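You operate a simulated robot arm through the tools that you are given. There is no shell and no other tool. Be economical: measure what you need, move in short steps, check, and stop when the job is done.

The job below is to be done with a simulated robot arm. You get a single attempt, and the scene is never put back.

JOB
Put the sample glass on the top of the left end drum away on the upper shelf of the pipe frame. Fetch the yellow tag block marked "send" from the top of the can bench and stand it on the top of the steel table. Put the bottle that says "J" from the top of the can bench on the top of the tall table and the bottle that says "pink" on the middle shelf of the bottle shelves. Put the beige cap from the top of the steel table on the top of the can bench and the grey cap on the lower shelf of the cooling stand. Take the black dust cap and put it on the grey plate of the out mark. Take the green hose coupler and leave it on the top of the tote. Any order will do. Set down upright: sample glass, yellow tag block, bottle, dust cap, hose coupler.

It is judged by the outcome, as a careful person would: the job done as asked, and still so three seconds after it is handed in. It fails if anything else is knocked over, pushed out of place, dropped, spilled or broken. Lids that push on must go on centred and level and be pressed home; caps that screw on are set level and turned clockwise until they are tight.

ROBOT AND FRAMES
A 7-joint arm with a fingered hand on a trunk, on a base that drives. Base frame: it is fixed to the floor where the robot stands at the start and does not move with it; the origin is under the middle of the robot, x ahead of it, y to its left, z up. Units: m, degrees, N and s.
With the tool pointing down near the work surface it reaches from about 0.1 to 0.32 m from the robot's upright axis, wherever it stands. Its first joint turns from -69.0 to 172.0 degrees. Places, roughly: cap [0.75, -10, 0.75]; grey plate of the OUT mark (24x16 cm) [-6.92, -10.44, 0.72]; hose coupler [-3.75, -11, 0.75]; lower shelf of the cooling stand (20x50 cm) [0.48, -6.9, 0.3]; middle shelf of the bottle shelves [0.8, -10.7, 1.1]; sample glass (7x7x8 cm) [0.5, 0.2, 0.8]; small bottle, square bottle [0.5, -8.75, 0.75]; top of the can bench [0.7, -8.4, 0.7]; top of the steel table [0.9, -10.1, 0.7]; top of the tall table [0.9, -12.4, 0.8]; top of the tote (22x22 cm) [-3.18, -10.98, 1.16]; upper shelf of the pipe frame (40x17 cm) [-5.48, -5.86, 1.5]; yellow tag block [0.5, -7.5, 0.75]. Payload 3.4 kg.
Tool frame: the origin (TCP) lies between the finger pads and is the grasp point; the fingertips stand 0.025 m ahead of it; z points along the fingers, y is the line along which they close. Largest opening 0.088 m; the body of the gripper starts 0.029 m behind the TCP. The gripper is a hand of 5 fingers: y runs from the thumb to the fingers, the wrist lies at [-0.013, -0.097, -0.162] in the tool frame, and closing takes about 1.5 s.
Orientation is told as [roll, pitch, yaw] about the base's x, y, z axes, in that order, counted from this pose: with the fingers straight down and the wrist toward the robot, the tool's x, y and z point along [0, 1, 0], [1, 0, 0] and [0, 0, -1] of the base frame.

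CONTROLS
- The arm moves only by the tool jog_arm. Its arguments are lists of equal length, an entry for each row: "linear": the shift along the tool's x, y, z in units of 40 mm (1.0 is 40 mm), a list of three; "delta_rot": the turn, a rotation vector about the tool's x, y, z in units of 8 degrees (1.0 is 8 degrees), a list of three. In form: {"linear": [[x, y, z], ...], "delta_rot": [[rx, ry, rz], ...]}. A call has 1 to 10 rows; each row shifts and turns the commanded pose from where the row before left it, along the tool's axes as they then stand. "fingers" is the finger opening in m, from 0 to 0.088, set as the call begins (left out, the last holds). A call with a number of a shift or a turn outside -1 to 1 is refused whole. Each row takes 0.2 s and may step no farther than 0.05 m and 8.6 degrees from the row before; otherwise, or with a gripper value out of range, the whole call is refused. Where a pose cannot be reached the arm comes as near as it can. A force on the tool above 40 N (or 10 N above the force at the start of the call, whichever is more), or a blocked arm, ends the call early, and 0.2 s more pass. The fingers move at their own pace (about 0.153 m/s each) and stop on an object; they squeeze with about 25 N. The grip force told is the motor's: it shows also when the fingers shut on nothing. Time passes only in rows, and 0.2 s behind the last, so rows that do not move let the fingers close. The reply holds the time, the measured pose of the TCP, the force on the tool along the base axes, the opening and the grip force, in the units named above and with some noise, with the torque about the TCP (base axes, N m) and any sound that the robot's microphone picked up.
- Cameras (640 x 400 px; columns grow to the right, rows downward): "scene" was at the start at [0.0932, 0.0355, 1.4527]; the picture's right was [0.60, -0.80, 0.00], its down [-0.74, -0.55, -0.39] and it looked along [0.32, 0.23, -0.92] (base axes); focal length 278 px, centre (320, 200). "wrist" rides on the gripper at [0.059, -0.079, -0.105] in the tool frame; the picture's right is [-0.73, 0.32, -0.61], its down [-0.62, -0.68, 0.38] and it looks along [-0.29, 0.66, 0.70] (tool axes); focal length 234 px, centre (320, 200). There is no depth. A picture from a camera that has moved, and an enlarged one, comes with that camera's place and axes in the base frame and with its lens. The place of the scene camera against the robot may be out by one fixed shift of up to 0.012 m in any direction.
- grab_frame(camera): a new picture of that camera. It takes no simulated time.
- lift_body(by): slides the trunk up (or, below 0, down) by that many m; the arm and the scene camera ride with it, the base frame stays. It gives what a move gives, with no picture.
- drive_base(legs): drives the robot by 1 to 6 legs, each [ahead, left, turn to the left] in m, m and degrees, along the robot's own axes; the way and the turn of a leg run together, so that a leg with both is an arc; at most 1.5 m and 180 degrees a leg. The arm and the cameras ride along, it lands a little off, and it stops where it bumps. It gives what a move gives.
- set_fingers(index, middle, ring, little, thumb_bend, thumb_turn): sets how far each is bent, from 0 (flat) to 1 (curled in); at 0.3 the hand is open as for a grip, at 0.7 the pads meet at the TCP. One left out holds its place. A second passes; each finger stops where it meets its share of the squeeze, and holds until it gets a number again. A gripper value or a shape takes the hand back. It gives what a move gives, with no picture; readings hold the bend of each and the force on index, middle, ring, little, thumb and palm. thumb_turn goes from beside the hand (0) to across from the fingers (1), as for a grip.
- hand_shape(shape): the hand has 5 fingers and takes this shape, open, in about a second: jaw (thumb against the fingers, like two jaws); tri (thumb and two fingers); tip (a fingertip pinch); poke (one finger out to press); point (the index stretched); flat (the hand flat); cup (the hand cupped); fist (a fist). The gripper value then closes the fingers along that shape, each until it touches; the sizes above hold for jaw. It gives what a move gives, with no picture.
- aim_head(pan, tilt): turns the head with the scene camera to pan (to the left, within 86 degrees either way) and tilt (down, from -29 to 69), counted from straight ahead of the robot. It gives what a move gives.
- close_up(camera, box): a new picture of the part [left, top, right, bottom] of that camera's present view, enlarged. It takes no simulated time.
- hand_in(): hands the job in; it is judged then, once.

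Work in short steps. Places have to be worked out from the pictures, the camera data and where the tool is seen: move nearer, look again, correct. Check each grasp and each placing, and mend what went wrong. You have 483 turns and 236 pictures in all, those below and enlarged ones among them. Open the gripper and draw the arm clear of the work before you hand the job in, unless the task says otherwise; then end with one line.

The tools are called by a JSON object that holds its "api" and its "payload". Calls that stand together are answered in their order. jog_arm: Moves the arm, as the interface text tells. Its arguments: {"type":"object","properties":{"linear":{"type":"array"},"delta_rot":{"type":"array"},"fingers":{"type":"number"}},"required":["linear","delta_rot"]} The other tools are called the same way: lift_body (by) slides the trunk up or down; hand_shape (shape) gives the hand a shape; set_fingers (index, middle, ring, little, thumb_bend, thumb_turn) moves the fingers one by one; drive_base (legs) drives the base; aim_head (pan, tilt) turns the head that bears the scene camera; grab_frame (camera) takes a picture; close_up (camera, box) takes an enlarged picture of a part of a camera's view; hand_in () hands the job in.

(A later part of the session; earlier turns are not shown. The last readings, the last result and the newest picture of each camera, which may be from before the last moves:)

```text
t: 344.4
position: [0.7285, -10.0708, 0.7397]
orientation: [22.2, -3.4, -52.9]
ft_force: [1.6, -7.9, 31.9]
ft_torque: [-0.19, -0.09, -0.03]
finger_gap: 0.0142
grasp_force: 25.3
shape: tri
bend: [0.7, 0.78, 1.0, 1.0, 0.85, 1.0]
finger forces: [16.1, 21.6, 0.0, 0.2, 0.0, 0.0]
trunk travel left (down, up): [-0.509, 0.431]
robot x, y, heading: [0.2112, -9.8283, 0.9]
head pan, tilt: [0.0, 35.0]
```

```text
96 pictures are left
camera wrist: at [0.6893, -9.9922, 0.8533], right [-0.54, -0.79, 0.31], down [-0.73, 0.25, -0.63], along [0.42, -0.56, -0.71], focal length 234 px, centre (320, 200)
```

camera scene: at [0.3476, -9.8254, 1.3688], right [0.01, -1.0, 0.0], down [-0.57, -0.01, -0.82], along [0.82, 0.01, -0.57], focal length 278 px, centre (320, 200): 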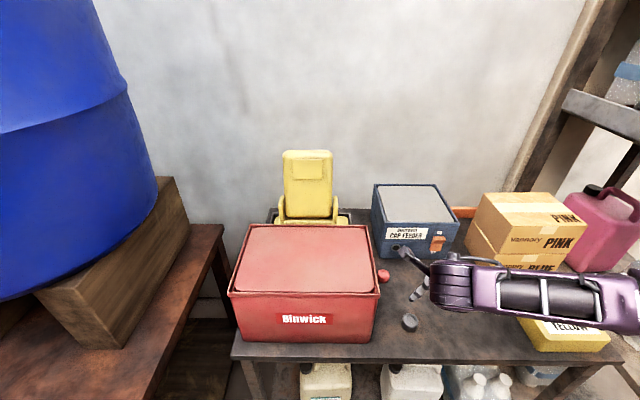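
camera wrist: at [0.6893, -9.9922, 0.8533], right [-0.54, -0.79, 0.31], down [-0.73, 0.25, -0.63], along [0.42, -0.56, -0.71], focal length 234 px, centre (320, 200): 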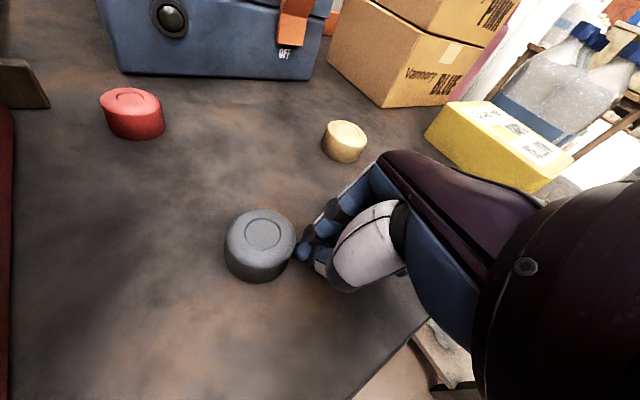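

Calibrating from this: the tips actually meet at about px (300, 250), i.e. tool x ≈ 0, so the cap must sit more centrally. Rise, open, and shift over the cap at (0.7565, −10.041).

{"api": "jog_arm", "payload": {"linear": [[0.2, 0, -0.5], [0.2, 0, -0.5], [0.36, -0.1, 0.13], [0.36, -0.1, 0.13]], "delta_rot": [[0, 0, 0], [0, 0, 0], [0, 0, 0], [0, 0, 0]], "fingers": 0.088}}

{"api": "grab_frame", "payload": {"camera": "wrist"}}

```text
t: 345.4
position: [0.7486, -10.0425, 0.7783]
orientation: [21.8, -3.1, -52.7]
ft_force: [0.0, 0.3, 0.3]
ft_torque: [0.02, -0.01, 0.0]
finger_gap: 0.0879
grasp_force: 0.0
shape: tri
bend: [0.3, 0.3, 0.99, 0.99, 0.3, 0.98]
finger forces: [0.0, 0.1, 0.1, 0.0, 0.1, 0.0]
trunk travel left (down, up): [-0.509, 0.431]
robot x, y, heading: [0.2133, -9.8302, 1.1]
head pan, tilt: [0.0, 35.0]
```

```text
95 pictures are left
camera wrist: at [0.7094, -9.9647, 0.8929], right [-0.53, -0.79, 0.31], down [-0.74, 0.25, -0.62], along [0.41, -0.56, -0.72], focal length 234 px, centre (320, 200)
```

wrist: 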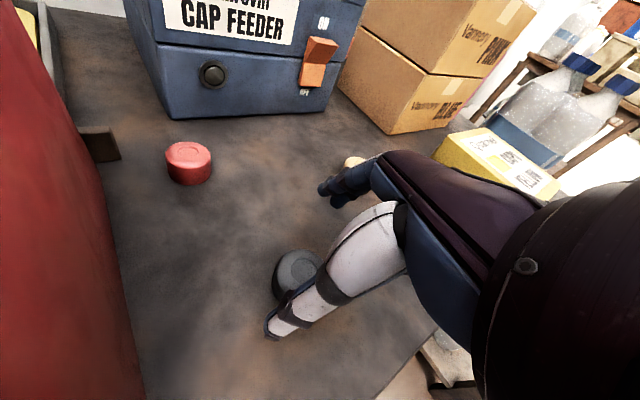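

Move down with the small correction and check before closing.

{"api": "jog_arm", "payload": {"linear": [[-0.22, 0, 0.28], [-0.22, 0, 0.28]], "delta_rot": [[0, 0, 0], [0, 0, 0]]}}

{"api": "grab_frame", "payload": {"camera": "wrist"}}

```text
t: 346.0
position: [0.7412, -10.0497, 0.7512]
orientation: [21.9, -3.2, -52.8]
ft_force: [0.7, -1.8, -0.8]
ft_torque: [-0.04, -0.02, 0.0]
finger_gap: 0.0876
grasp_force: 0.0
shape: tri
bend: [0.3, 0.3, 0.99, 0.99, 0.3, 0.98]
finger forces: [0.0, 0.1, 0.1, 0.0, 0.0, 0.0]
trunk travel left (down, up): [-0.509, 0.431]
robot x, y, heading: [0.2127, -9.8232, 0.7]
head pan, tilt: [0.0, 35.0]
```

```text
94 pictures are left
camera wrist: at [0.704, -9.9715, 0.8659], right [-0.53, -0.79, 0.31], down [-0.74, 0.25, -0.62], along [0.41, -0.56, -0.72], focal length 234 px, centre (320, 200)
```

wrist: 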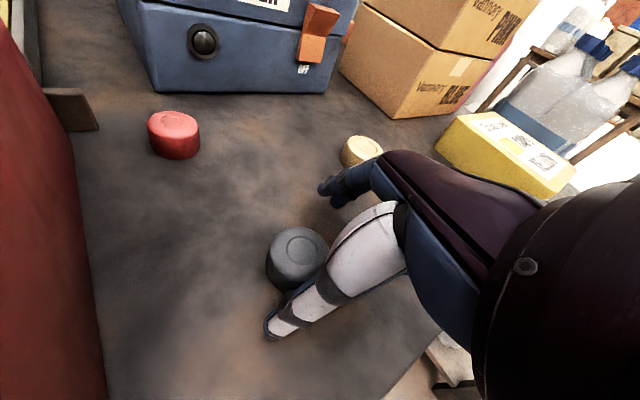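

Well centred. Close while descending ~9 mm.

{"api": "jog_arm", "payload": {"linear": [[0, 0, 0], [0, 0, 0.06], [0, 0, 0.08], [0, 0, 0.08], [0, 0, 0], [0, 0, 0], [0, 0, 0], [0, 0, 0]], "delta_rot": [[0, 0, 0], [0, 0, 0], [0, 0, 0], [0, 0, 0], [0, 0, 0], [0, 0, 0], [0, 0, 0], [0, 0, 0]], "fingers": 0.0}}

{"api": "grab_frame", "payload": {"camera": "wrist"}}

```text
t: 347.8
position: [0.7426, -10.0471, 0.7483]
orientation: [22.1, -3.4, -52.8]
ft_force: [-6.2, -5.3, 32.9]
ft_torque: [-0.03, -0.14, 0.0]
finger_gap: 0.034
grasp_force: 25.1
shape: tri
bend: [0.74, 0.51, 1.0, 1.0, 0.75, 1.0]
finger forces: [13.8, 14.6, 0.0, 0.0, 27.7, 0.0]
trunk travel left (down, up): [-0.509, 0.431]
robot x, y, heading: [0.2108, -9.8274, 0.4]
head pan, tilt: [0.0, 35.0]
```

```text
93 pictures are left
camera wrist: at [0.7031, -9.9697, 0.8612], right [-0.53, -0.79, 0.31], down [-0.73, 0.25, -0.63], along [0.42, -0.56, -0.71], focal length 234 px, centre (320, 200)
```

wrist: 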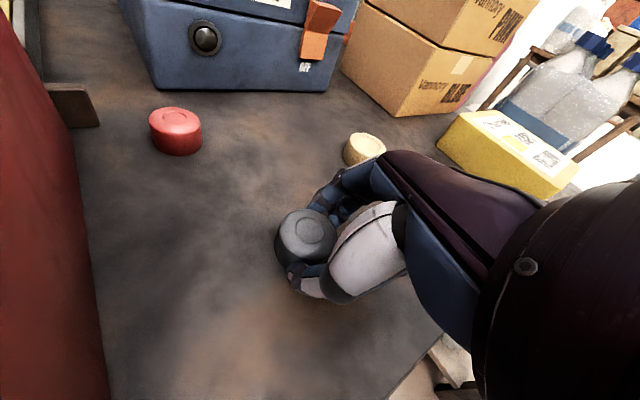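

Now it's gripped around its middle. Lift and check.

{"api": "lift_body", "payload": {"by": 0.05}}

{"api": "grab_frame", "payload": {"camera": "wrist"}}

```text
t: 348.7
position: [0.7454, -10.0487, 0.794]
orientation: [21.8, -3.0, -52.6]
ft_force: [-0.3, 0.1, 0.1]
ft_torque: [0.0, 0.03, 0.01]
finger_gap: 0.0321
grasp_force: 25.3
shape: tri
bend: [0.74, 0.52, 1.0, 1.0, 0.75, 1.0]
finger forces: [12.0, 11.0, 0.1, 0.0, 22.5, 0.0]
trunk travel left (down, up): [-0.559, 0.381]
robot x, y, heading: [0.2116, -9.83, 0.9]
head pan, tilt: [0.0, 35.0]
```

```text
92 pictures are left
camera wrist: at [0.7069, -9.97, 0.9071], right [-0.53, -0.79, 0.31], down [-0.74, 0.25, -0.62], along [0.41, -0.56, -0.72], focal length 234 px, centre (320, 200)
```

wrist: 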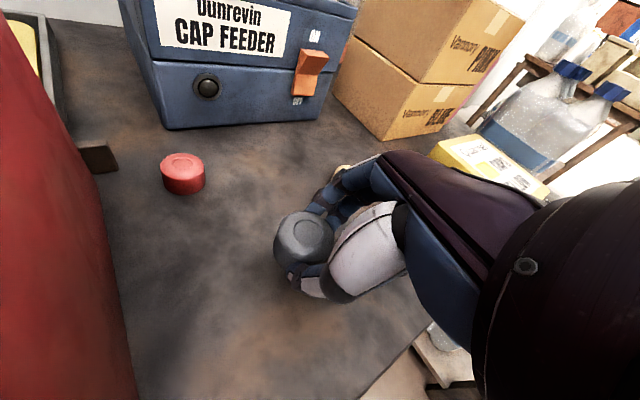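

Held. Raise well up, back away, turn to face +y and drive along between the box and the bench toward the cooling stand.

{"api": "lift_body", "payload": {"by": 0.3}}

{"api": "drive_base", "payload": {"legs": [[-0.43, 0, 0], [0, 0, 90], [1.3, 0, 0], [1.2, 0, 0]]}}

{"api": "aim_head", "payload": {"pan": -40, "tilt": 40}}

{"api": "grab_frame", "payload": {"camera": "scene"}}

```text
t: 351.7
position: [0.7446, -10.0479, 1.0931]
orientation: [21.9, -3.1, -52.8]
ft_force: [-0.4, -0.1, -1.2]
ft_torque: [0.01, 0.03, 0.0]
finger_gap: 0.0319
grasp_force: 24.7
shape: tri
bend: [0.74, 0.52, 1.0, 1.0, 0.75, 1.0]
finger forces: [12.0, 11.0, 0.0, 0.0, 22.5, 0.0]
trunk travel left (down, up): [-0.859, 0.081]
robot x, y, heading: [0.2127, -9.8247, 0.8]
head pan, tilt: [0.0, 35.0]
```

```text
t: 370.0
position: [-0.0177, -6.8055, 1.0934]
orientation: [21.8, -3.1, 36.7]
ft_force: [0.6, 0.1, 0.5]
ft_torque: [-0.01, -0.01, -0.01]
finger_gap: 0.0317
grasp_force: 24.9
shape: tri
bend: [0.74, 0.53, 1.0, 1.0, 0.75, 1.0]
finger forces: [12.1, 10.6, 0.1, 0.1, 21.8, 0.0]
trunk travel left (down, up): [-0.859, 0.081]
robot x, y, heading: [-0.2471, -7.3357, 90.2]
head pan, tilt: [0.0, 35.0]
```

```text
t: 371.1
position: [-0.0178, -6.8059, 1.0934]
orientation: [21.9, -3.1, 36.8]
ft_force: [0.3, -0.1, 0.5]
ft_torque: [-0.01, 0.0, -0.02]
finger_gap: 0.0319
grasp_force: 24.8
shape: tri
bend: [0.74, 0.53, 1.0, 1.0, 0.75, 1.0]
finger forces: [12.0, 10.5, 0.0, 0.1, 21.8, 0.1]
trunk travel left (down, up): [-0.859, 0.081]
robot x, y, heading: [-0.2437, -7.3363, 90.5]
head pan, tilt: [-40.0, 40.0]
```

```text
91 pictures are left
camera scene: at [-0.1914, -7.2188, 1.6012], right [0.77, -0.64, 0.0], down [-0.41, -0.5, -0.77], along [0.49, 0.59, -0.64], focal length 278 px, centre (320, 200)
```

scene: 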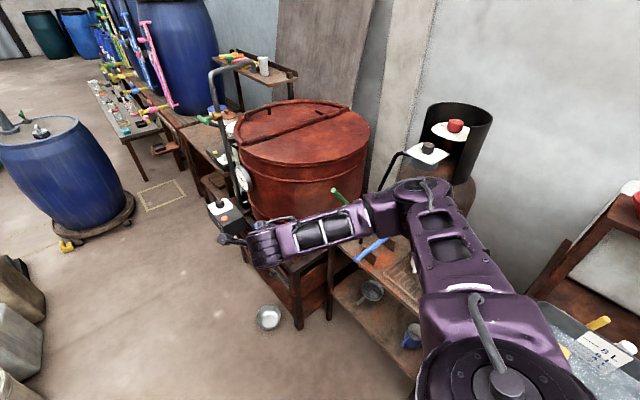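

The stand's lower shelf has a mug (~y −7.04) and a strainer (~y −6.77); free spot around (0.44, −6.90). Turn to face it here, then slide left.

{"api": "drive_base", "payload": {"legs": [[0, 0, -90], [0.0, 0.64, 0]]}}

{"api": "lift_body", "payload": {"by": -0.38}}

{"api": "aim_head", "payload": {"pan": -15, "tilt": 40}}

{"api": "grab_frame", "payload": {"camera": "scene"}}

{"api": "grab_frame", "payload": {"camera": "wrist"}}

```text
t: 378.4
position: [0.2883, -6.9322, 1.0933]
orientation: [21.9, -3.1, -53.9]
ft_force: [-0.9, -0.5, -0.7]
ft_torque: [-0.02, 0.02, 0.02]
finger_gap: 0.0315
grasp_force: 25.1
shape: tri
bend: [0.74, 0.53, 1.0, 1.0, 0.76, 1.0]
finger forces: [11.7, 10.5, 0.0, 0.1, 21.6, 0.0]
trunk travel left (down, up): [-0.859, 0.081]
robot x, y, heading: [-0.2368, -6.7034, -0.5]
head pan, tilt: [-40.0, 40.0]
```

```text
t: 382.1
position: [0.2894, -6.933, 0.7127]
orientation: [21.9, -3.2, -54.0]
ft_force: [0.7, 0.3, -0.6]
ft_torque: [-0.01, 0.01, 0.02]
finger_gap: 0.0317
grasp_force: 24.9
shape: tri
bend: [0.74, 0.53, 1.0, 1.0, 0.76, 1.0]
finger forces: [11.9, 10.4, 0.1, 0.0, 21.6, 0.0]
trunk travel left (down, up): [-0.479, 0.461]
robot x, y, heading: [-0.2368, -6.701, -0.3]
head pan, tilt: [-40.0, 40.0]
```

```text
t: 383.0
position: [0.2878, -6.9333, 0.7117]
orientation: [21.9, -3.1, -54.0]
ft_force: [0.2, 0.2, -0.7]
ft_torque: [-0.03, 0.01, 0.04]
finger_gap: 0.0318
grasp_force: 24.9
shape: tri
bend: [0.74, 0.53, 1.0, 1.0, 0.76, 1.0]
finger forces: [11.9, 10.4, 0.1, 0.0, 21.6, 0.0]
trunk travel left (down, up): [-0.479, 0.461]
robot x, y, heading: [-0.2363, -6.7035, -0.3]
head pan, tilt: [-15.0, 40.0]
```

```text
90 pictures are left
camera scene: at [-0.1107, -6.7236, 1.2212], right [-0.27, -0.96, 0.0], down [-0.62, 0.17, -0.77], along [0.74, -0.2, -0.64], focal length 278 px, centre (320, 200)
```

scene: 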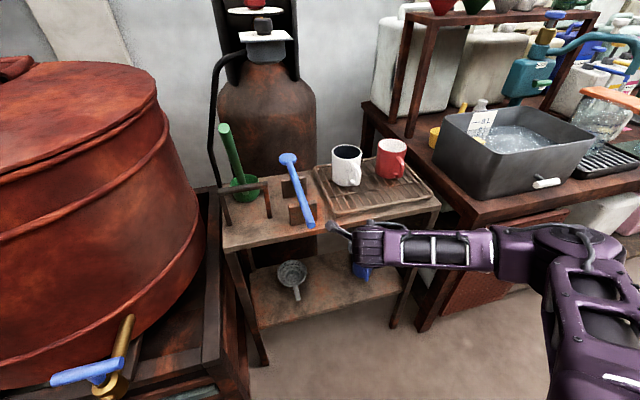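

```text
89 pictures are left
camera wrist: at [0.2515, -6.8537, 0.8275], right [-0.55, -0.78, 0.31], down [-0.73, 0.27, -0.62], along [0.4, -0.57, -0.72], focal length 234 px, centre (320, 200)
```

wrist: 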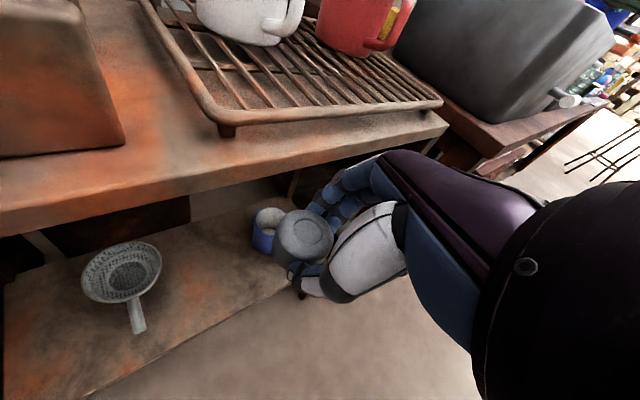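

Free spot is clear between strainer handle (y −6.78) and mug (y −7.05); shelf front edge x ≈ 0.36. Lower in front of the stand, then drive in under the upper shelf.

{"api": "lift_body", "payload": {"by": -0.3}}

{"api": "drive_base", "payload": {"legs": [[0.13, 0.028, 0]]}}

{"api": "grab_frame", "payload": {"camera": "wrist"}}

```text
t: 386.0
position: [0.2888, -6.932, 0.4141]
orientation: [21.9, -3.0, -54.0]
ft_force: [0.4, -0.5, -0.1]
ft_torque: [-0.04, -0.02, 0.01]
finger_gap: 0.0315
grasp_force: 25.0
shape: tri
bend: [0.74, 0.53, 1.0, 1.0, 0.76, 1.0]
finger forces: [11.9, 10.4, 0.0, 0.0, 21.6, 0.0]
trunk travel left (down, up): [-0.179, 0.761]
robot x, y, heading: [-0.2373, -6.7011, -0.6]
head pan, tilt: [-15.0, 40.0]
```

```text
t: 387.3
position: [0.404, -6.91, 0.4128]
orientation: [21.8, -3.1, -54.1]
ft_force: [-0.3, 0.3, -0.2]
ft_torque: [-0.01, 0.0, 0.06]
finger_gap: 0.0317
grasp_force: 24.8
shape: tri
bend: [0.74, 0.53, 1.0, 1.0, 0.76, 1.0]
finger forces: [11.9, 10.4, 0.0, 0.0, 21.7, 0.1]
trunk travel left (down, up): [-0.179, 0.761]
robot x, y, heading: [-0.1201, -6.6755, -0.9]
head pan, tilt: [-15.0, 40.0]
stopped in leg 1: the robot was blocked; the commanded pose is now the measured one
```

```text
88 pictures are left
camera wrist: at [0.3688, -6.8302, 0.5274], right [-0.55, -0.78, 0.31], down [-0.73, 0.27, -0.62], along [0.4, -0.57, -0.72], focal length 234 px, centre (320, 200)
```

wrist: 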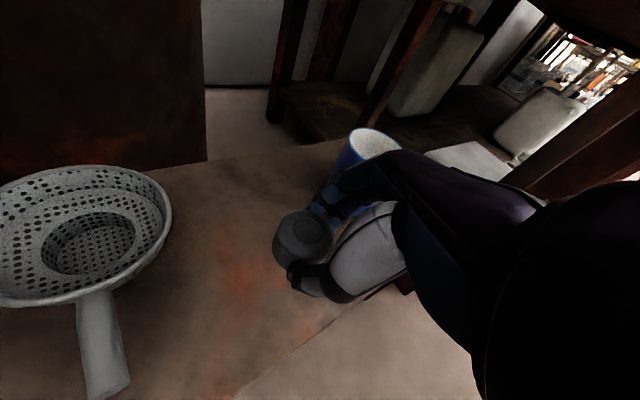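

Blocked by something light at TCP x 0.404, but the cap is already inside the shelf edge. Lower 5 cm, then nudge forward with the arm.

{"api": "lift_body", "payload": {"by": -0.045}}

{"api": "jog_arm", "payload": {"linear": [[0.25, 0.2, 0.1], [0.25, 0.2, 0.1]], "delta_rot": [[0, 0, 0], [0, 0, 0]]}}

{"api": "grab_frame", "payload": {"camera": "wrist"}}

```text
t: 388.2
position: [0.4046, -6.9096, 0.3684]
orientation: [21.9, -3.2, -54.0]
ft_force: [0.7, 0.5, 0.4]
ft_torque: [-0.01, 0.05, -0.01]
finger_gap: 0.0315
grasp_force: 24.7
shape: tri
bend: [0.74, 0.53, 1.0, 1.0, 0.76, 1.0]
finger forces: [11.9, 10.3, 0.0, 0.1, 21.7, 0.1]
trunk travel left (down, up): [-0.134, 0.806]
robot x, y, heading: [-0.1219, -6.6754, -0.5]
head pan, tilt: [-15.0, 40.0]
```

```text
t: 388.8
position: [0.4318, -6.9087, 0.3699]
orientation: [21.7, -3.1, -54.0]
ft_force: [0.3, -0.6, 0.8]
ft_torque: [0.02, -0.02, 0.0]
finger_gap: 0.0318
grasp_force: 24.7
shape: tri
bend: [0.74, 0.53, 1.0, 1.0, 0.76, 1.0]
finger forces: [11.8, 10.5, 0.1, 0.0, 21.6, 0.1]
trunk travel left (down, up): [-0.134, 0.806]
robot x, y, heading: [-0.1241, -6.6787, -0.6]
head pan, tilt: [-15.0, 40.0]
```

```text
87 pictures are left
camera wrist: at [0.3957, -6.8303, 0.4832], right [-0.55, -0.78, 0.31], down [-0.73, 0.27, -0.62], along [0.4, -0.57, -0.72], focal length 234 px, centre (320, 200)
```

wrist: 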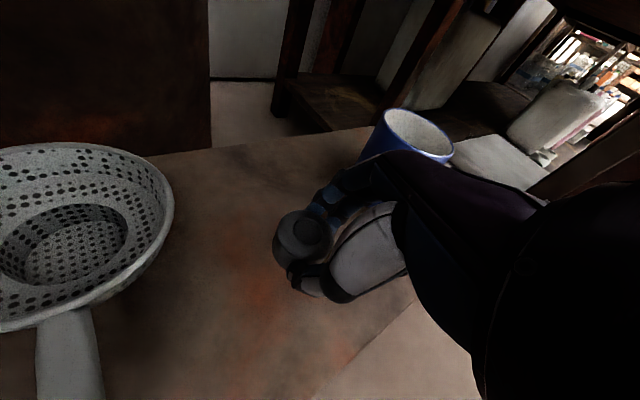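

Clear of mug and strainer. Lower to contact.

{"api": "lift_body", "payload": {"by": -0.014}}

{"api": "lift_body", "payload": {"by": -0.005}}

{"api": "lift_body", "payload": {"by": -0.004}}

```text
t: 389.4
position: [0.4331, -6.9097, 0.3551]
orientation: [21.9, -3.1, -54.1]
ft_force: [-0.3, 0.7, 0.7]
ft_torque: [0.0, 0.0, -0.02]
finger_gap: 0.0319
grasp_force: 25.0
shape: tri
bend: [0.74, 0.53, 1.0, 1.0, 0.76, 1.0]
finger forces: [11.9, 10.4, 0.0, 0.0, 21.6, 0.0]
trunk travel left (down, up): [-0.12, 0.82]
robot x, y, heading: [-0.1214, -6.678, -0.3]
head pan, tilt: [-15.0, 40.0]
```

```text
t: 389.9
position: [0.4316, -6.9089, 0.3505]
orientation: [21.9, -3.2, -54.2]
ft_force: [0.1, -0.2, -0.2]
ft_torque: [0.02, -0.01, 0.02]
finger_gap: 0.0315
grasp_force: 25.0
shape: tri
bend: [0.74, 0.53, 1.0, 1.0, 0.76, 1.0]
finger forces: [11.9, 10.4, 0.0, 0.0, 21.7, 0.1]
trunk travel left (down, up): [-0.115, 0.825]
robot x, y, heading: [-0.1213, -6.678, -0.4]
head pan, tilt: [-15.0, 40.0]
```

```text
t: 390.5
position: [0.431, -6.909, 0.345]
orientation: [22.0, -3.1, -54.0]
ft_force: [-0.2, 0.0, 0.1]
ft_torque: [0.02, 0.01, -0.03]
finger_gap: 0.0316
grasp_force: 25.2
shape: tri
bend: [0.74, 0.53, 1.0, 1.0, 0.76, 1.0]
finger forces: [11.9, 10.4, 0.0, 0.1, 21.7, 0.0]
trunk travel left (down, up): [-0.111, 0.829]
robot x, y, heading: [-0.121, -6.6764, -0.4]
head pan, tilt: [-15.0, 40.0]
```

{"api": "lift_body", "payload": {"by": -0.005}}

{"api": "lift_body", "payload": {"by": -0.005}}

{"api": "lift_body", "payload": {"by": -0.004}}

```text
t: 391.0
position: [0.4321, -6.9102, 0.3408]
orientation: [21.9, -3.1, -54.1]
ft_force: [0.2, -0.2, 0.1]
ft_torque: [0.0, 0.01, 0.03]
finger_gap: 0.0315
grasp_force: 25.4
shape: tri
bend: [0.74, 0.53, 1.0, 1.0, 0.76, 1.0]
finger forces: [12.0, 10.4, 0.0, 0.0, 21.5, 0.0]
trunk travel left (down, up): [-0.106, 0.834]
robot x, y, heading: [-0.122, -6.6749, -0.4]
head pan, tilt: [-15.0, 40.0]
```

```text
t: 391.6
position: [0.4322, -6.9084, 0.3362]
orientation: [21.9, -3.1, -54.1]
ft_force: [0.6, 0.4, 0.2]
ft_torque: [0.0, -0.01, -0.02]
finger_gap: 0.0315
grasp_force: 25.0
shape: tri
bend: [0.74, 0.53, 1.0, 1.0, 0.76, 1.0]
finger forces: [11.9, 10.4, 0.0, 0.0, 21.6, 0.0]
trunk travel left (down, up): [-0.101, 0.839]
robot x, y, heading: [-0.1207, -6.6756, -0.4]
head pan, tilt: [-15.0, 40.0]
```

```text
t: 392.1
position: [0.4324, -6.91, 0.3301]
orientation: [21.9, -3.1, -54.1]
ft_force: [-0.6, 0.3, -0.1]
ft_torque: [-0.01, -0.03, 0.03]
finger_gap: 0.0318
grasp_force: 24.9
shape: tri
bend: [0.74, 0.53, 1.0, 1.0, 0.76, 1.0]
finger forces: [11.9, 10.4, 0.0, 0.0, 21.6, 0.0]
trunk travel left (down, up): [-0.097, 0.843]
robot x, y, heading: [-0.1246, -6.6762, -0.6]
head pan, tilt: [-15.0, 40.0]
```

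No contact yet; continue.

{"api": "lift_body", "payload": {"by": -0.006}}

{"api": "lift_body", "payload": {"by": -0.005}}

{"api": "grab_frame", "payload": {"camera": "wrist"}}

```text
t: 392.6
position: [0.4319, -6.9094, 0.329]
orientation: [22.0, -3.3, -54.1]
ft_force: [-1.8, -0.6, 13.0]
ft_torque: [0.02, -0.03, 0.03]
finger_gap: 0.032
grasp_force: 25.2
shape: tri
bend: [0.74, 0.53, 1.0, 1.0, 0.76, 1.0]
finger forces: [12.0, 11.8, 0.0, 0.0, 23.9, 0.1]
trunk travel left (down, up): [-0.091, 0.849]
robot x, y, heading: [-0.124, -6.6777, -0.4]
head pan, tilt: [-15.0, 40.0]
```

```text
t: 393.2
position: [0.4325, -6.9089, 0.3264]
orientation: [22.3, -3.5, -54.0]
ft_force: [-5.2, -2.0, 31.2]
ft_torque: [0.05, -0.15, 0.08]
finger_gap: 0.0329
grasp_force: 25.0
shape: tri
bend: [0.74, 0.52, 1.0, 1.0, 0.76, 1.0]
finger forces: [13.2, 13.6, 0.1, 0.0, 28.5, 0.1]
trunk travel left (down, up): [-0.086, 0.854]
robot x, y, heading: [-0.1218, -6.6765, -0.4]
head pan, tilt: [-15.0, 40.0]
```

```text
86 pictures are left
camera wrist: at [0.3945, -6.83, 0.4403], right [-0.55, -0.78, 0.31], down [-0.73, 0.27, -0.63], along [0.41, -0.57, -0.71], focal length 234 px, centre (320, 200)
```

wrist: 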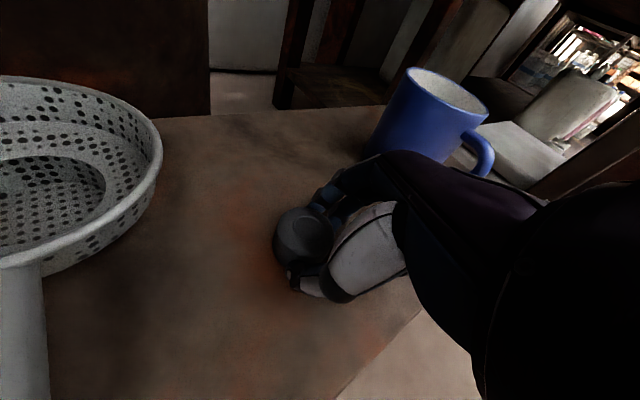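

In contact. Relieve 6 mm, open just enough, and lift away.

{"api": "lift_body", "payload": {"by": 0.008}}

{"api": "jog_arm", "payload": {"linear": [[0, 0, 0], [0, 0, 0], [0.1, 0, -0.25], [0.1, 0, -0.25]], "delta_rot": [[0, 0, 0], [0, 0, 0], [0, 0, 0], [0, 0, 0]], "fingers": 0.06}}

{"api": "grab_frame", "payload": {"camera": "wrist"}}

```text
t: 393.7
position: [0.4321, -6.9079, 0.3284]
orientation: [21.8, -3.1, -54.0]
ft_force: [0.1, -1.6, 8.9]
ft_torque: [0.01, -0.1, 0.02]
finger_gap: 0.032
grasp_force: 24.8
shape: tri
bend: [0.74, 0.52, 1.0, 1.0, 0.76, 1.0]
finger forces: [13.9, 11.2, 0.1, 0.0, 22.6, 0.1]
trunk travel left (down, up): [-0.094, 0.846]
robot x, y, heading: [-0.1201, -6.6782, -0.8]
head pan, tilt: [-15.0, 40.0]
```

```text
t: 394.7
position: [0.4317, -6.9083, 0.3508]
orientation: [21.8, -3.1, -54.1]
ft_force: [0.0, 0.0, 0.2]
ft_torque: [0.01, -0.02, -0.02]
finger_gap: 0.0596
grasp_force: 0.0
shape: tri
bend: [0.73, 0.38, 0.99, 0.99, 0.6, 0.99]
finger forces: [0.0, 0.0, 0.0, 0.0, 0.0, 0.0]
trunk travel left (down, up): [-0.094, 0.846]
robot x, y, heading: [-0.1225, -6.6745, -0.7]
head pan, tilt: [-15.0, 40.0]
```

```text
85 pictures are left
camera wrist: at [0.395, -6.829, 0.4644], right [-0.55, -0.78, 0.31], down [-0.73, 0.27, -0.62], along [0.4, -0.57, -0.72], focal length 234 px, centre (320, 200)
```

wrist: 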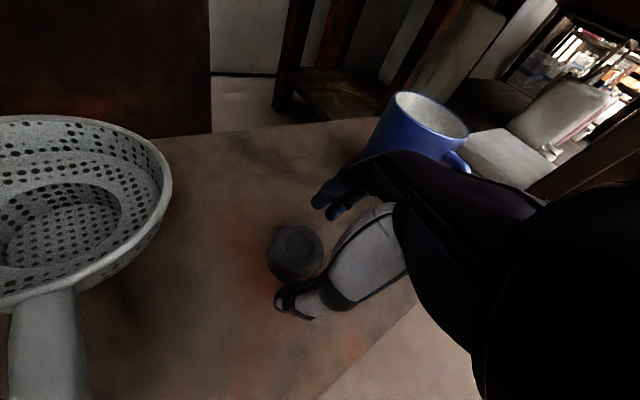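

Grey cap sits on the shelf. Raise slightly, back straight out, and come up.

{"api": "lift_body", "payload": {"by": 0.03}}

{"api": "drive_base", "payload": {"legs": [[-0.22, 0, 0]]}}

{"api": "grab_frame", "payload": {"camera": "wrist"}}

{"api": "lift_body", "payload": {"by": 0.4}}

{"api": "aim_head", "payload": {"pan": -40, "tilt": 30}}

{"api": "grab_frame", "payload": {"camera": "scene"}}

```text
t: 395.5
position: [0.4323, -6.9072, 0.3803]
orientation: [21.8, -3.1, -54.0]
ft_force: [-0.4, 0.4, 1.5]
ft_torque: [-0.02, 0.03, 0.0]
finger_gap: 0.0596
grasp_force: 0.0
shape: tri
bend: [0.73, 0.38, 0.99, 0.99, 0.6, 0.99]
finger forces: [0.0, 0.0, 0.0, 0.0, 0.1, 0.0]
trunk travel left (down, up): [-0.124, 0.816]
robot x, y, heading: [-0.1218, -6.6747, -0.5]
head pan, tilt: [-15.0, 40.0]
```

```text
t: 397.2
position: [0.2136, -6.9067, 0.3799]
orientation: [21.9, -3.0, -54.0]
ft_force: [0.5, 0.3, 0.1]
ft_torque: [0.02, -0.04, 0.03]
finger_gap: 0.0597
grasp_force: 0.0
shape: tri
bend: [0.73, 0.38, 0.99, 0.99, 0.6, 0.99]
finger forces: [0.0, 0.1, 0.0, 0.0, 0.1, 0.0]
trunk travel left (down, up): [-0.124, 0.816]
robot x, y, heading: [-0.3434, -6.6738, -0.7]
head pan, tilt: [-15.0, 40.0]
```

```text
84 pictures are left
camera wrist: at [0.1772, -6.8275, 0.4947], right [-0.55, -0.78, 0.31], down [-0.73, 0.27, -0.62], along [0.4, -0.57, -0.72], focal length 234 px, centre (320, 200)
```

wrist: 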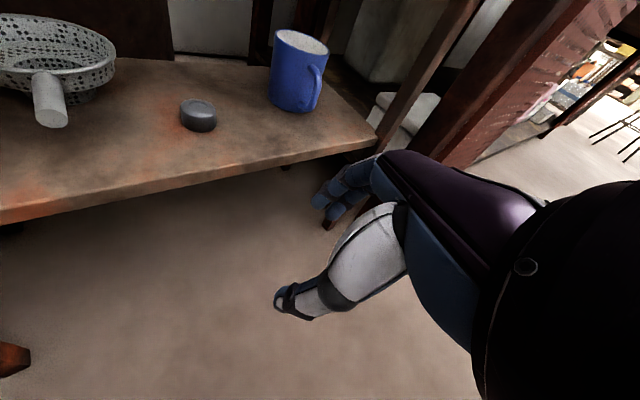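

```text
t: 401.0
position: [0.2148, -6.9062, 0.7803]
orientation: [21.9, -3.1, -54.0]
ft_force: [-0.8, -0.3, 0.4]
ft_torque: [0.0, -0.02, 0.0]
finger_gap: 0.0599
grasp_force: 0.0
shape: tri
bend: [0.73, 0.38, 0.99, 0.99, 0.6, 0.99]
finger forces: [0.0, 0.0, 0.0, 0.1, 0.1, 0.1]
trunk travel left (down, up): [-0.524, 0.416]
robot x, y, heading: [-0.3426, -6.6739, -0.6]
head pan, tilt: [-15.0, 40.0]
```

```text
t: 401.9
position: [0.214, -6.9061, 0.78]
orientation: [21.9, -3.1, -54.1]
ft_force: [-0.1, 0.4, -0.6]
ft_torque: [0.02, 0.01, 0.05]
finger_gap: 0.0598
grasp_force: 0.0
shape: tri
bend: [0.73, 0.38, 0.99, 0.99, 0.6, 0.99]
finger forces: [0.1, 0.0, 0.0, 0.0, 0.1, 0.0]
trunk travel left (down, up): [-0.524, 0.416]
robot x, y, heading: [-0.3404, -6.6762, -0.6]
head pan, tilt: [-40.0, 30.0]
```

```text
83 pictures are left
camera scene: at [-0.224, -6.7335, 1.2815], right [-0.65, -0.76, 0.0], down [-0.38, 0.33, -0.87], along [0.66, -0.56, -0.5], focal length 278 px, centre (320, 200)
```

scene: 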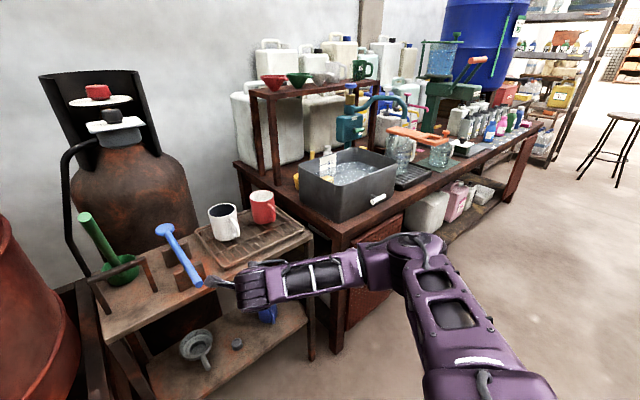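

Grey cap is on the lower shelf. Now find the yellow tag block near the grey bin.

{"api": "close_up", "payload": {"camera": "scene", "box": [240, 110, 432, 230]}}

```text
3.33 times, centred on (336, 170) of scene
camera zoom: at [-0.224, -6.7335, 1.2815], right [-0.65, -0.76, 0.0], down [-0.38, 0.33, -0.87], along [0.66, -0.56, -0.5], focal length 926 px, centre (267, 300)
```

zoom: 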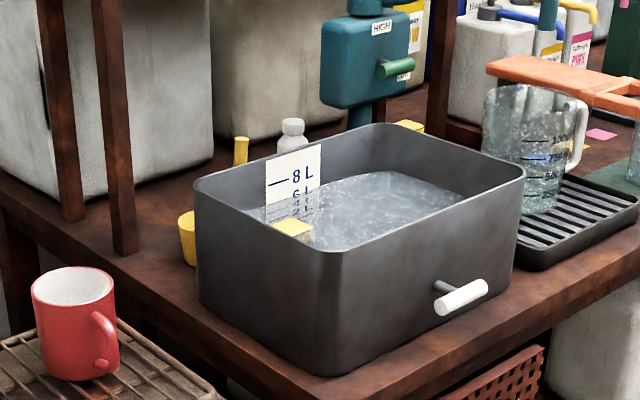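

Several yellow things are around the basin. Go in front of it and higher for a view from above.

{"api": "lift_body", "payload": {"by": 0.4}}

{"api": "drive_base", "payload": {"legs": [[0.1, -0.85, 0]]}}

{"api": "aim_head", "payload": {"pan": 5, "tilt": 45}}

{"api": "grab_frame", "payload": {"camera": "scene"}}

```text
t: 405.7
position: [0.2134, -6.9067, 1.1806]
orientation: [21.9, -3.1, -54.2]
ft_force: [-0.7, -0.2, 0.1]
ft_torque: [0.01, 0.02, 0.03]
finger_gap: 0.0597
grasp_force: 0.0
shape: tri
bend: [0.73, 0.38, 0.99, 0.99, 0.6, 0.99]
finger forces: [0.0, 0.1, 0.0, 0.0, 0.0, 0.0]
trunk travel left (down, up): [-0.924, 0.016]
robot x, y, heading: [-0.3416, -6.6743, -0.6]
head pan, tilt: [-40.0, 30.0]
```

```text
t: 410.2
position: [0.3048, -7.7439, 1.1804]
orientation: [21.9, -3.2, -54.3]
ft_force: [-0.1, 0.1, -0.3]
ft_torque: [-0.01, -0.01, -0.01]
finger_gap: 0.06
grasp_force: 0.0
shape: tri
bend: [0.73, 0.38, 0.99, 0.99, 0.6, 0.99]
finger forces: [0.0, 0.0, 0.0, 0.1, 0.0, 0.0]
trunk travel left (down, up): [-0.924, 0.016]
robot x, y, heading: [-0.2467, -7.5128, -0.7]
head pan, tilt: [-40.0, 30.0]
```

```text
t: 411.3
position: [0.3056, -7.7439, 1.1808]
orientation: [21.9, -3.1, -54.2]
ft_force: [-0.4, 0.8, -1.2]
ft_torque: [0.01, 0.01, 0.01]
finger_gap: 0.0598
grasp_force: 0.2
shape: tri
bend: [0.73, 0.38, 0.99, 0.99, 0.6, 0.99]
finger forces: [0.0, 0.1, 0.1, 0.1, 0.0, 0.0]
trunk travel left (down, up): [-0.924, 0.016]
robot x, y, heading: [-0.2472, -7.5128, -0.8]
head pan, tilt: [5.0, 45.0]
```

```text
81 pictures are left
camera scene: at [-0.1201, -7.5061, 1.659], right [0.07, -1.0, 0.0], down [-0.7, -0.05, -0.71], along [0.71, 0.05, -0.71], focal length 278 px, centre (320, 200)
```

scene: 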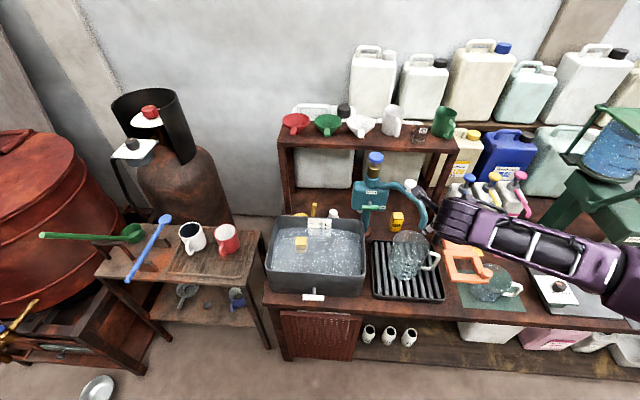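

{"api": "close_up", "payload": {"camera": "scene", "box": [260, 190, 420, 300]}}

```text
3.64 times, centred on (340, 245) of scene
camera zoom: at [-0.1201, -7.5061, 1.659], right [0.07, -1.0, 0.0], down [-0.7, -0.05, -0.71], along [0.71, 0.05, -0.71], focal length 1011 px, centre (247, 36)
```

zoom: 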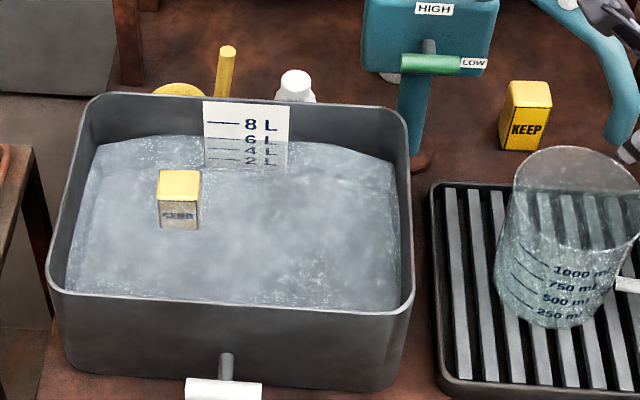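

The SEND block stands in the basin water at about (0.52, −7.39). I'd like the fingers to close square to its faces; test turning the hand about the vertical by ~54° in free air.

{"api": "jog_arm", "payload": {"linear": [[0, 0, 0], [0, 0, 0], [0, 0, 0], [0, 0, 0], [0, 0, 0], [0, 0, 0], [0, 0, 0]], "delta_rot": [[0.34, 0.05, -0.89], [0.34, 0.05, -0.89], [0.34, 0.05, -0.89], [0.34, 0.05, -0.89], [0.34, 0.05, -0.89], [0.34, 0.05, -0.89], [0.34, 0.05, -0.89]], "fingers": 0.088}}

{"api": "grab_frame", "payload": {"camera": "scene"}}

```text
t: 412.9
position: [0.3052, -7.7446, 1.1807]
orientation: [21.5, -3.8, -0.7]
ft_force: [0.2, 0.0, 0.6]
ft_torque: [0.02, -0.01, 0.0]
finger_gap: 0.0879
grasp_force: 0.1
shape: tri
bend: [0.3, 0.3, 0.99, 0.99, 0.3, 0.98]
finger forces: [0.0, 0.0, 0.0, 0.0, 0.0, 0.1]
trunk travel left (down, up): [-0.924, 0.016]
robot x, y, heading: [-0.2484, -7.5176, -0.8]
head pan, tilt: [5.0, 45.0]
```

```text
79 pictures are left
camera scene: at [-0.1199, -7.5064, 1.6589], right [0.08, -1.0, 0.0], down [-0.71, -0.05, -0.71], along [0.7, 0.05, -0.71], focal length 278 px, centre (320, 200)
```

scene: 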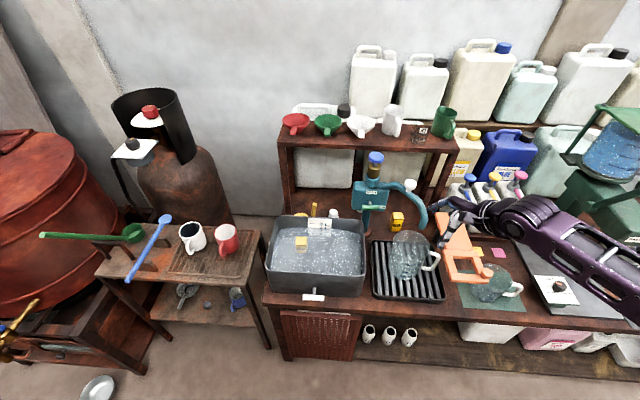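

The hand turns freely; now it closes along x. Drive so the hand is above the block.

{"api": "drive_base", "payload": {"legs": [[0.21, 0.348, 0]]}}

{"api": "lift_body", "payload": {"by": -0.22}}

{"api": "grab_frame", "payload": {"camera": "wrist"}}

{"api": "grab_frame", "payload": {"camera": "scene"}}

```text
t: 415.4
position: [0.5192, -7.4011, 1.1804]
orientation: [21.5, -4.0, -0.8]
ft_force: [-0.2, 0.0, 0.3]
ft_torque: [0.0, 0.0, 0.0]
finger_gap: 0.0882
grasp_force: 0.0
shape: tri
bend: [0.3, 0.3, 0.99, 0.99, 0.3, 0.98]
finger forces: [0.1, 0.1, 0.1, 0.0, 0.0, 0.1]
trunk travel left (down, up): [-0.924, 0.016]
robot x, y, heading: [-0.0338, -7.1672, -0.9]
head pan, tilt: [5.0, 45.0]
```

```text
t: 417.8
position: [0.5205, -7.4009, 0.9607]
orientation: [21.5, -3.8, -0.8]
ft_force: [-0.5, -0.5, 0.5]
ft_torque: [0.0, -0.01, 0.04]
finger_gap: 0.088
grasp_force: 0.0
shape: tri
bend: [0.3, 0.3, 0.99, 0.99, 0.3, 0.98]
finger forces: [0.1, 0.0, 0.1, 0.1, 0.1, 0.0]
trunk travel left (down, up): [-0.704, 0.236]
robot x, y, heading: [-0.0313, -7.1649, -0.7]
head pan, tilt: [5.0, 45.0]
```

```text
78 pictures are left
camera wrist: at [0.4342, -7.382, 1.0738], right [0.29, -0.9, 0.32], down [-0.65, -0.43, -0.63], along [0.71, -0.03, -0.71], focal length 234 px, centre (320, 200)
```

wrist: 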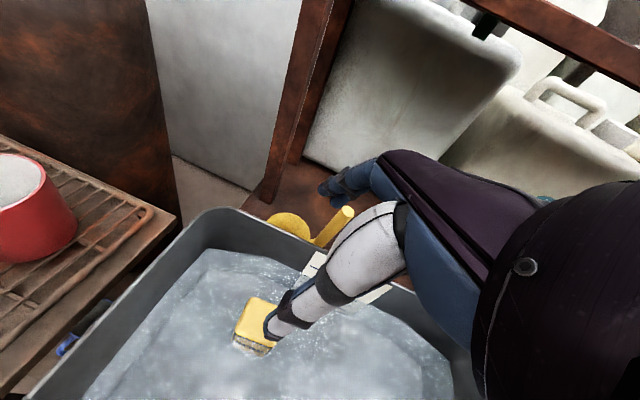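

```text
77 pictures are left
camera scene: at [0.0951, -7.1614, 1.439], right [0.07, -1.0, 0.0], down [-0.71, -0.05, -0.71], along [0.71, 0.05, -0.71], focal length 278 px, centre (320, 200)
```

scene: 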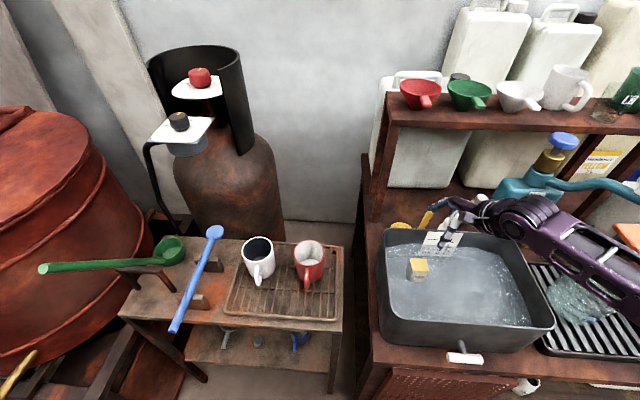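

Block top ≈ (0.4975, −7.381, 0.83). Shift the hand over it and lower 10 cm.

{"api": "jog_arm", "payload": {"linear": [[0.27, -0.59, 0.06]], "delta_rot": [[0, 0, 0]]}}

{"api": "lift_body", "payload": {"by": -0.09}}

{"api": "grab_frame", "payload": {"camera": "wrist"}}

```text
t: 418.2
position: [0.4956, -7.3895, 0.9618]
orientation: [21.5, -3.8, -0.8]
ft_force: [0.2, 0.7, -0.6]
ft_torque: [0.03, -0.02, 0.0]
finger_gap: 0.0879
grasp_force: 0.1
shape: tri
bend: [0.3, 0.3, 0.99, 0.99, 0.3, 0.98]
finger forces: [0.1, 0.0, 0.0, 0.1, 0.1, 0.0]
trunk travel left (down, up): [-0.704, 0.236]
robot x, y, heading: [-0.0344, -7.1696, -0.7]
head pan, tilt: [5.0, 45.0]
```

```text
t: 419.4
position: [0.4958, -7.3884, 0.8702]
orientation: [21.4, -4.0, -0.8]
ft_force: [0.2, -0.1, 0.2]
ft_torque: [0.02, 0.0, 0.02]
finger_gap: 0.0876
grasp_force: 0.0
shape: tri
bend: [0.3, 0.3, 0.99, 0.99, 0.3, 0.98]
finger forces: [0.0, 0.0, 0.0, 0.0, 0.0, 0.0]
trunk travel left (down, up): [-0.614, 0.326]
robot x, y, heading: [-0.0358, -7.1693, -0.8]
head pan, tilt: [5.0, 45.0]
```

```text
76 pictures are left
camera wrist: at [0.4112, -7.3705, 0.9843], right [0.29, -0.9, 0.32], down [-0.65, -0.43, -0.63], along [0.71, -0.03, -0.71], focal length 234 px, centre (320, 200)
```

wrist: 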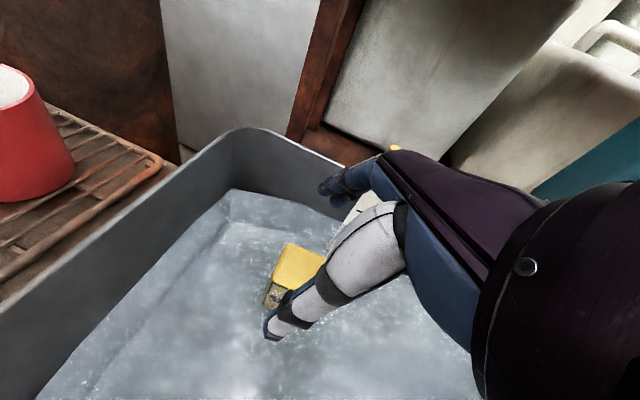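

Refined: block top (0.511, −7.386, 0.80). Descend around it.

{"api": "jog_arm", "payload": {"linear": [[-0.4, 0.23, 0.2], [-0.4, 0, 0.5], [0, 0, 0.5], [0, 0, 0.45]], "delta_rot": [[0, 0, 0], [0, 0, 0], [0, 0, 0], [0, 0, 0]]}}

{"api": "grab_frame", "payload": {"camera": "wrist"}}

```text
t: 420.4
position: [0.5103, -7.3949, 0.7992]
orientation: [21.3, -3.9, -1.0]
ft_force: [-1.8, 0.2, 1.2]
ft_torque: [-0.04, -0.04, -0.03]
finger_gap: 0.0874
grasp_force: 0.0
shape: tri
bend: [0.3, 0.31, 0.99, 0.99, 0.3, 0.98]
finger forces: [0.1, 2.0, 0.0, 0.1, 0.0, 0.0]
trunk travel left (down, up): [-0.614, 0.326]
robot x, y, heading: [-0.0331, -7.1658, -0.7]
head pan, tilt: [5.0, 45.0]
```

```text
75 pictures are left
camera wrist: at [0.4251, -7.377, 0.9122], right [0.29, -0.9, 0.32], down [-0.65, -0.43, -0.63], along [0.71, -0.03, -0.71], focal length 234 px, centre (320, 200)
```

wrist: 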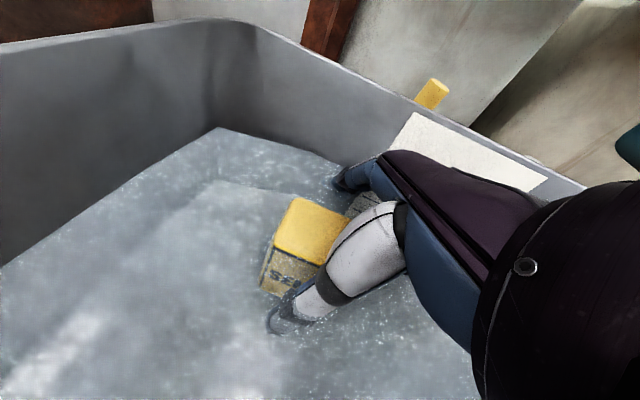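

The block is between the pads. Close gently.

{"api": "jog_arm", "payload": {"linear": [[0, 0, 0], [0, 0, 0], [0, 0, 0], [0, 0, 0], [0, 0, 0], [0, 0, 0], [0, 0, 0], [0, 0, 0]], "delta_rot": [[0, 0, 0], [0, 0, 0], [0, 0, 0], [0, 0, 0], [0, 0, 0], [0, 0, 0], [0, 0, 0], [0, 0, 0]], "fingers": 0.0}}

{"api": "grab_frame", "payload": {"camera": "wrist"}}

```text
t: 422.2
position: [0.5106, -7.3946, 0.8006]
orientation: [21.4, -4.1, -0.8]
ft_force: [2.7, -0.2, 14.2]
ft_torque: [0.12, 0.05, -0.07]
finger_gap: 0.0222
grasp_force: 25.1
shape: tri
bend: [0.61, 0.46, 1.0, 1.0, 0.72, 1.0]
finger forces: [25.8, 6.9, 0.1, 0.1, 28.8, 0.0]
trunk travel left (down, up): [-0.614, 0.326]
robot x, y, heading: [-0.0306, -7.1705, -0.5]
head pan, tilt: [5.0, 45.0]
```

```text
74 pictures are left
camera wrist: at [0.4247, -7.3763, 0.9134], right [0.29, -0.9, 0.32], down [-0.64, -0.43, -0.63], along [0.71, -0.03, -0.71], focal length 234 px, centre (320, 200)
```

wrist: 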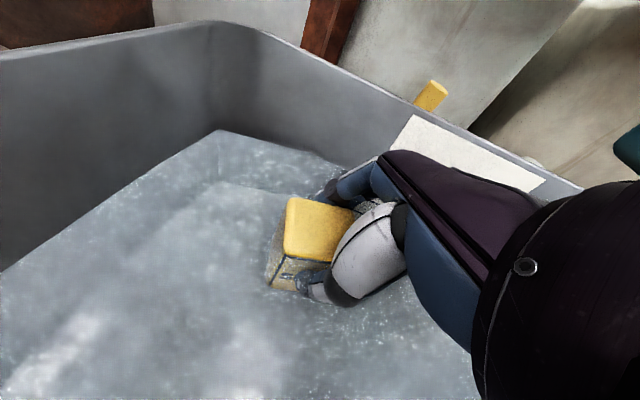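

Gripped. Lift slowly.

{"api": "lift_body", "payload": {"by": 0.04}}

{"api": "lift_body", "payload": {"by": 0.12}}

{"api": "grab_frame", "payload": {"camera": "wrist"}}

```text
t: 423.1
position: [0.5108, -7.3955, 0.8389]
orientation: [21.3, -3.8, -0.8]
ft_force: [1.3, -0.6, -0.9]
ft_torque: [0.05, -0.02, 0.01]
finger_gap: 0.0202
grasp_force: 25.0
shape: tri
bend: [0.64, 0.46, 1.0, 1.0, 0.71, 1.0]
finger forces: [21.3, 8.0, 0.0, 0.1, 29.3, 0.1]
trunk travel left (down, up): [-0.654, 0.286]
robot x, y, heading: [-0.034, -7.1666, -0.9]
head pan, tilt: [5.0, 45.0]
```

```text
t: 424.6
position: [0.5111, -7.3955, 0.9583]
orientation: [21.4, -3.8, -0.8]
ft_force: [0.5, -0.5, -0.8]
ft_torque: [0.01, 0.01, 0.02]
finger_gap: 0.0202
grasp_force: 25.0
shape: tri
bend: [0.64, 0.46, 1.0, 1.0, 0.71, 1.0]
finger forces: [21.3, 8.1, 0.0, 0.0, 29.3, 0.0]
trunk travel left (down, up): [-0.774, 0.166]
robot x, y, heading: [-0.0315, -7.1685, -0.8]
head pan, tilt: [5.0, 45.0]
```

```text
73 pictures are left
camera wrist: at [0.4258, -7.377, 1.0717], right [0.29, -0.9, 0.32], down [-0.65, -0.43, -0.63], along [0.71, -0.03, -0.71], focal length 234 px, centre (320, 200)
```

wrist: 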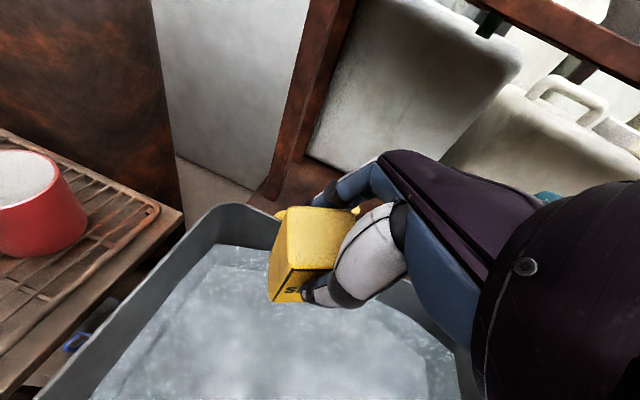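

Block out of the water. Check its tilt from the head camera.

{"api": "close_up", "payload": {"camera": "scene", "box": [360, 170, 520, 270]}}

```text
4.00 times, centred on (440, 220) of scene
camera zoom: at [0.0955, -7.1617, 1.5089], right [0.07, -1.0, 0.0], down [-0.71, -0.05, -0.71], along [0.7, 0.05, -0.71], focal length 1112 px, centre (-160, 120)
```

zoom: 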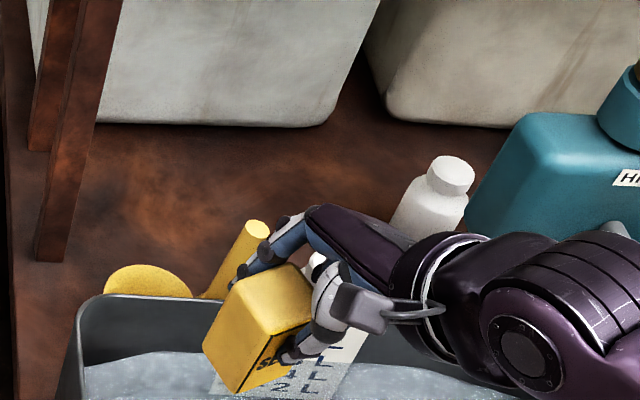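

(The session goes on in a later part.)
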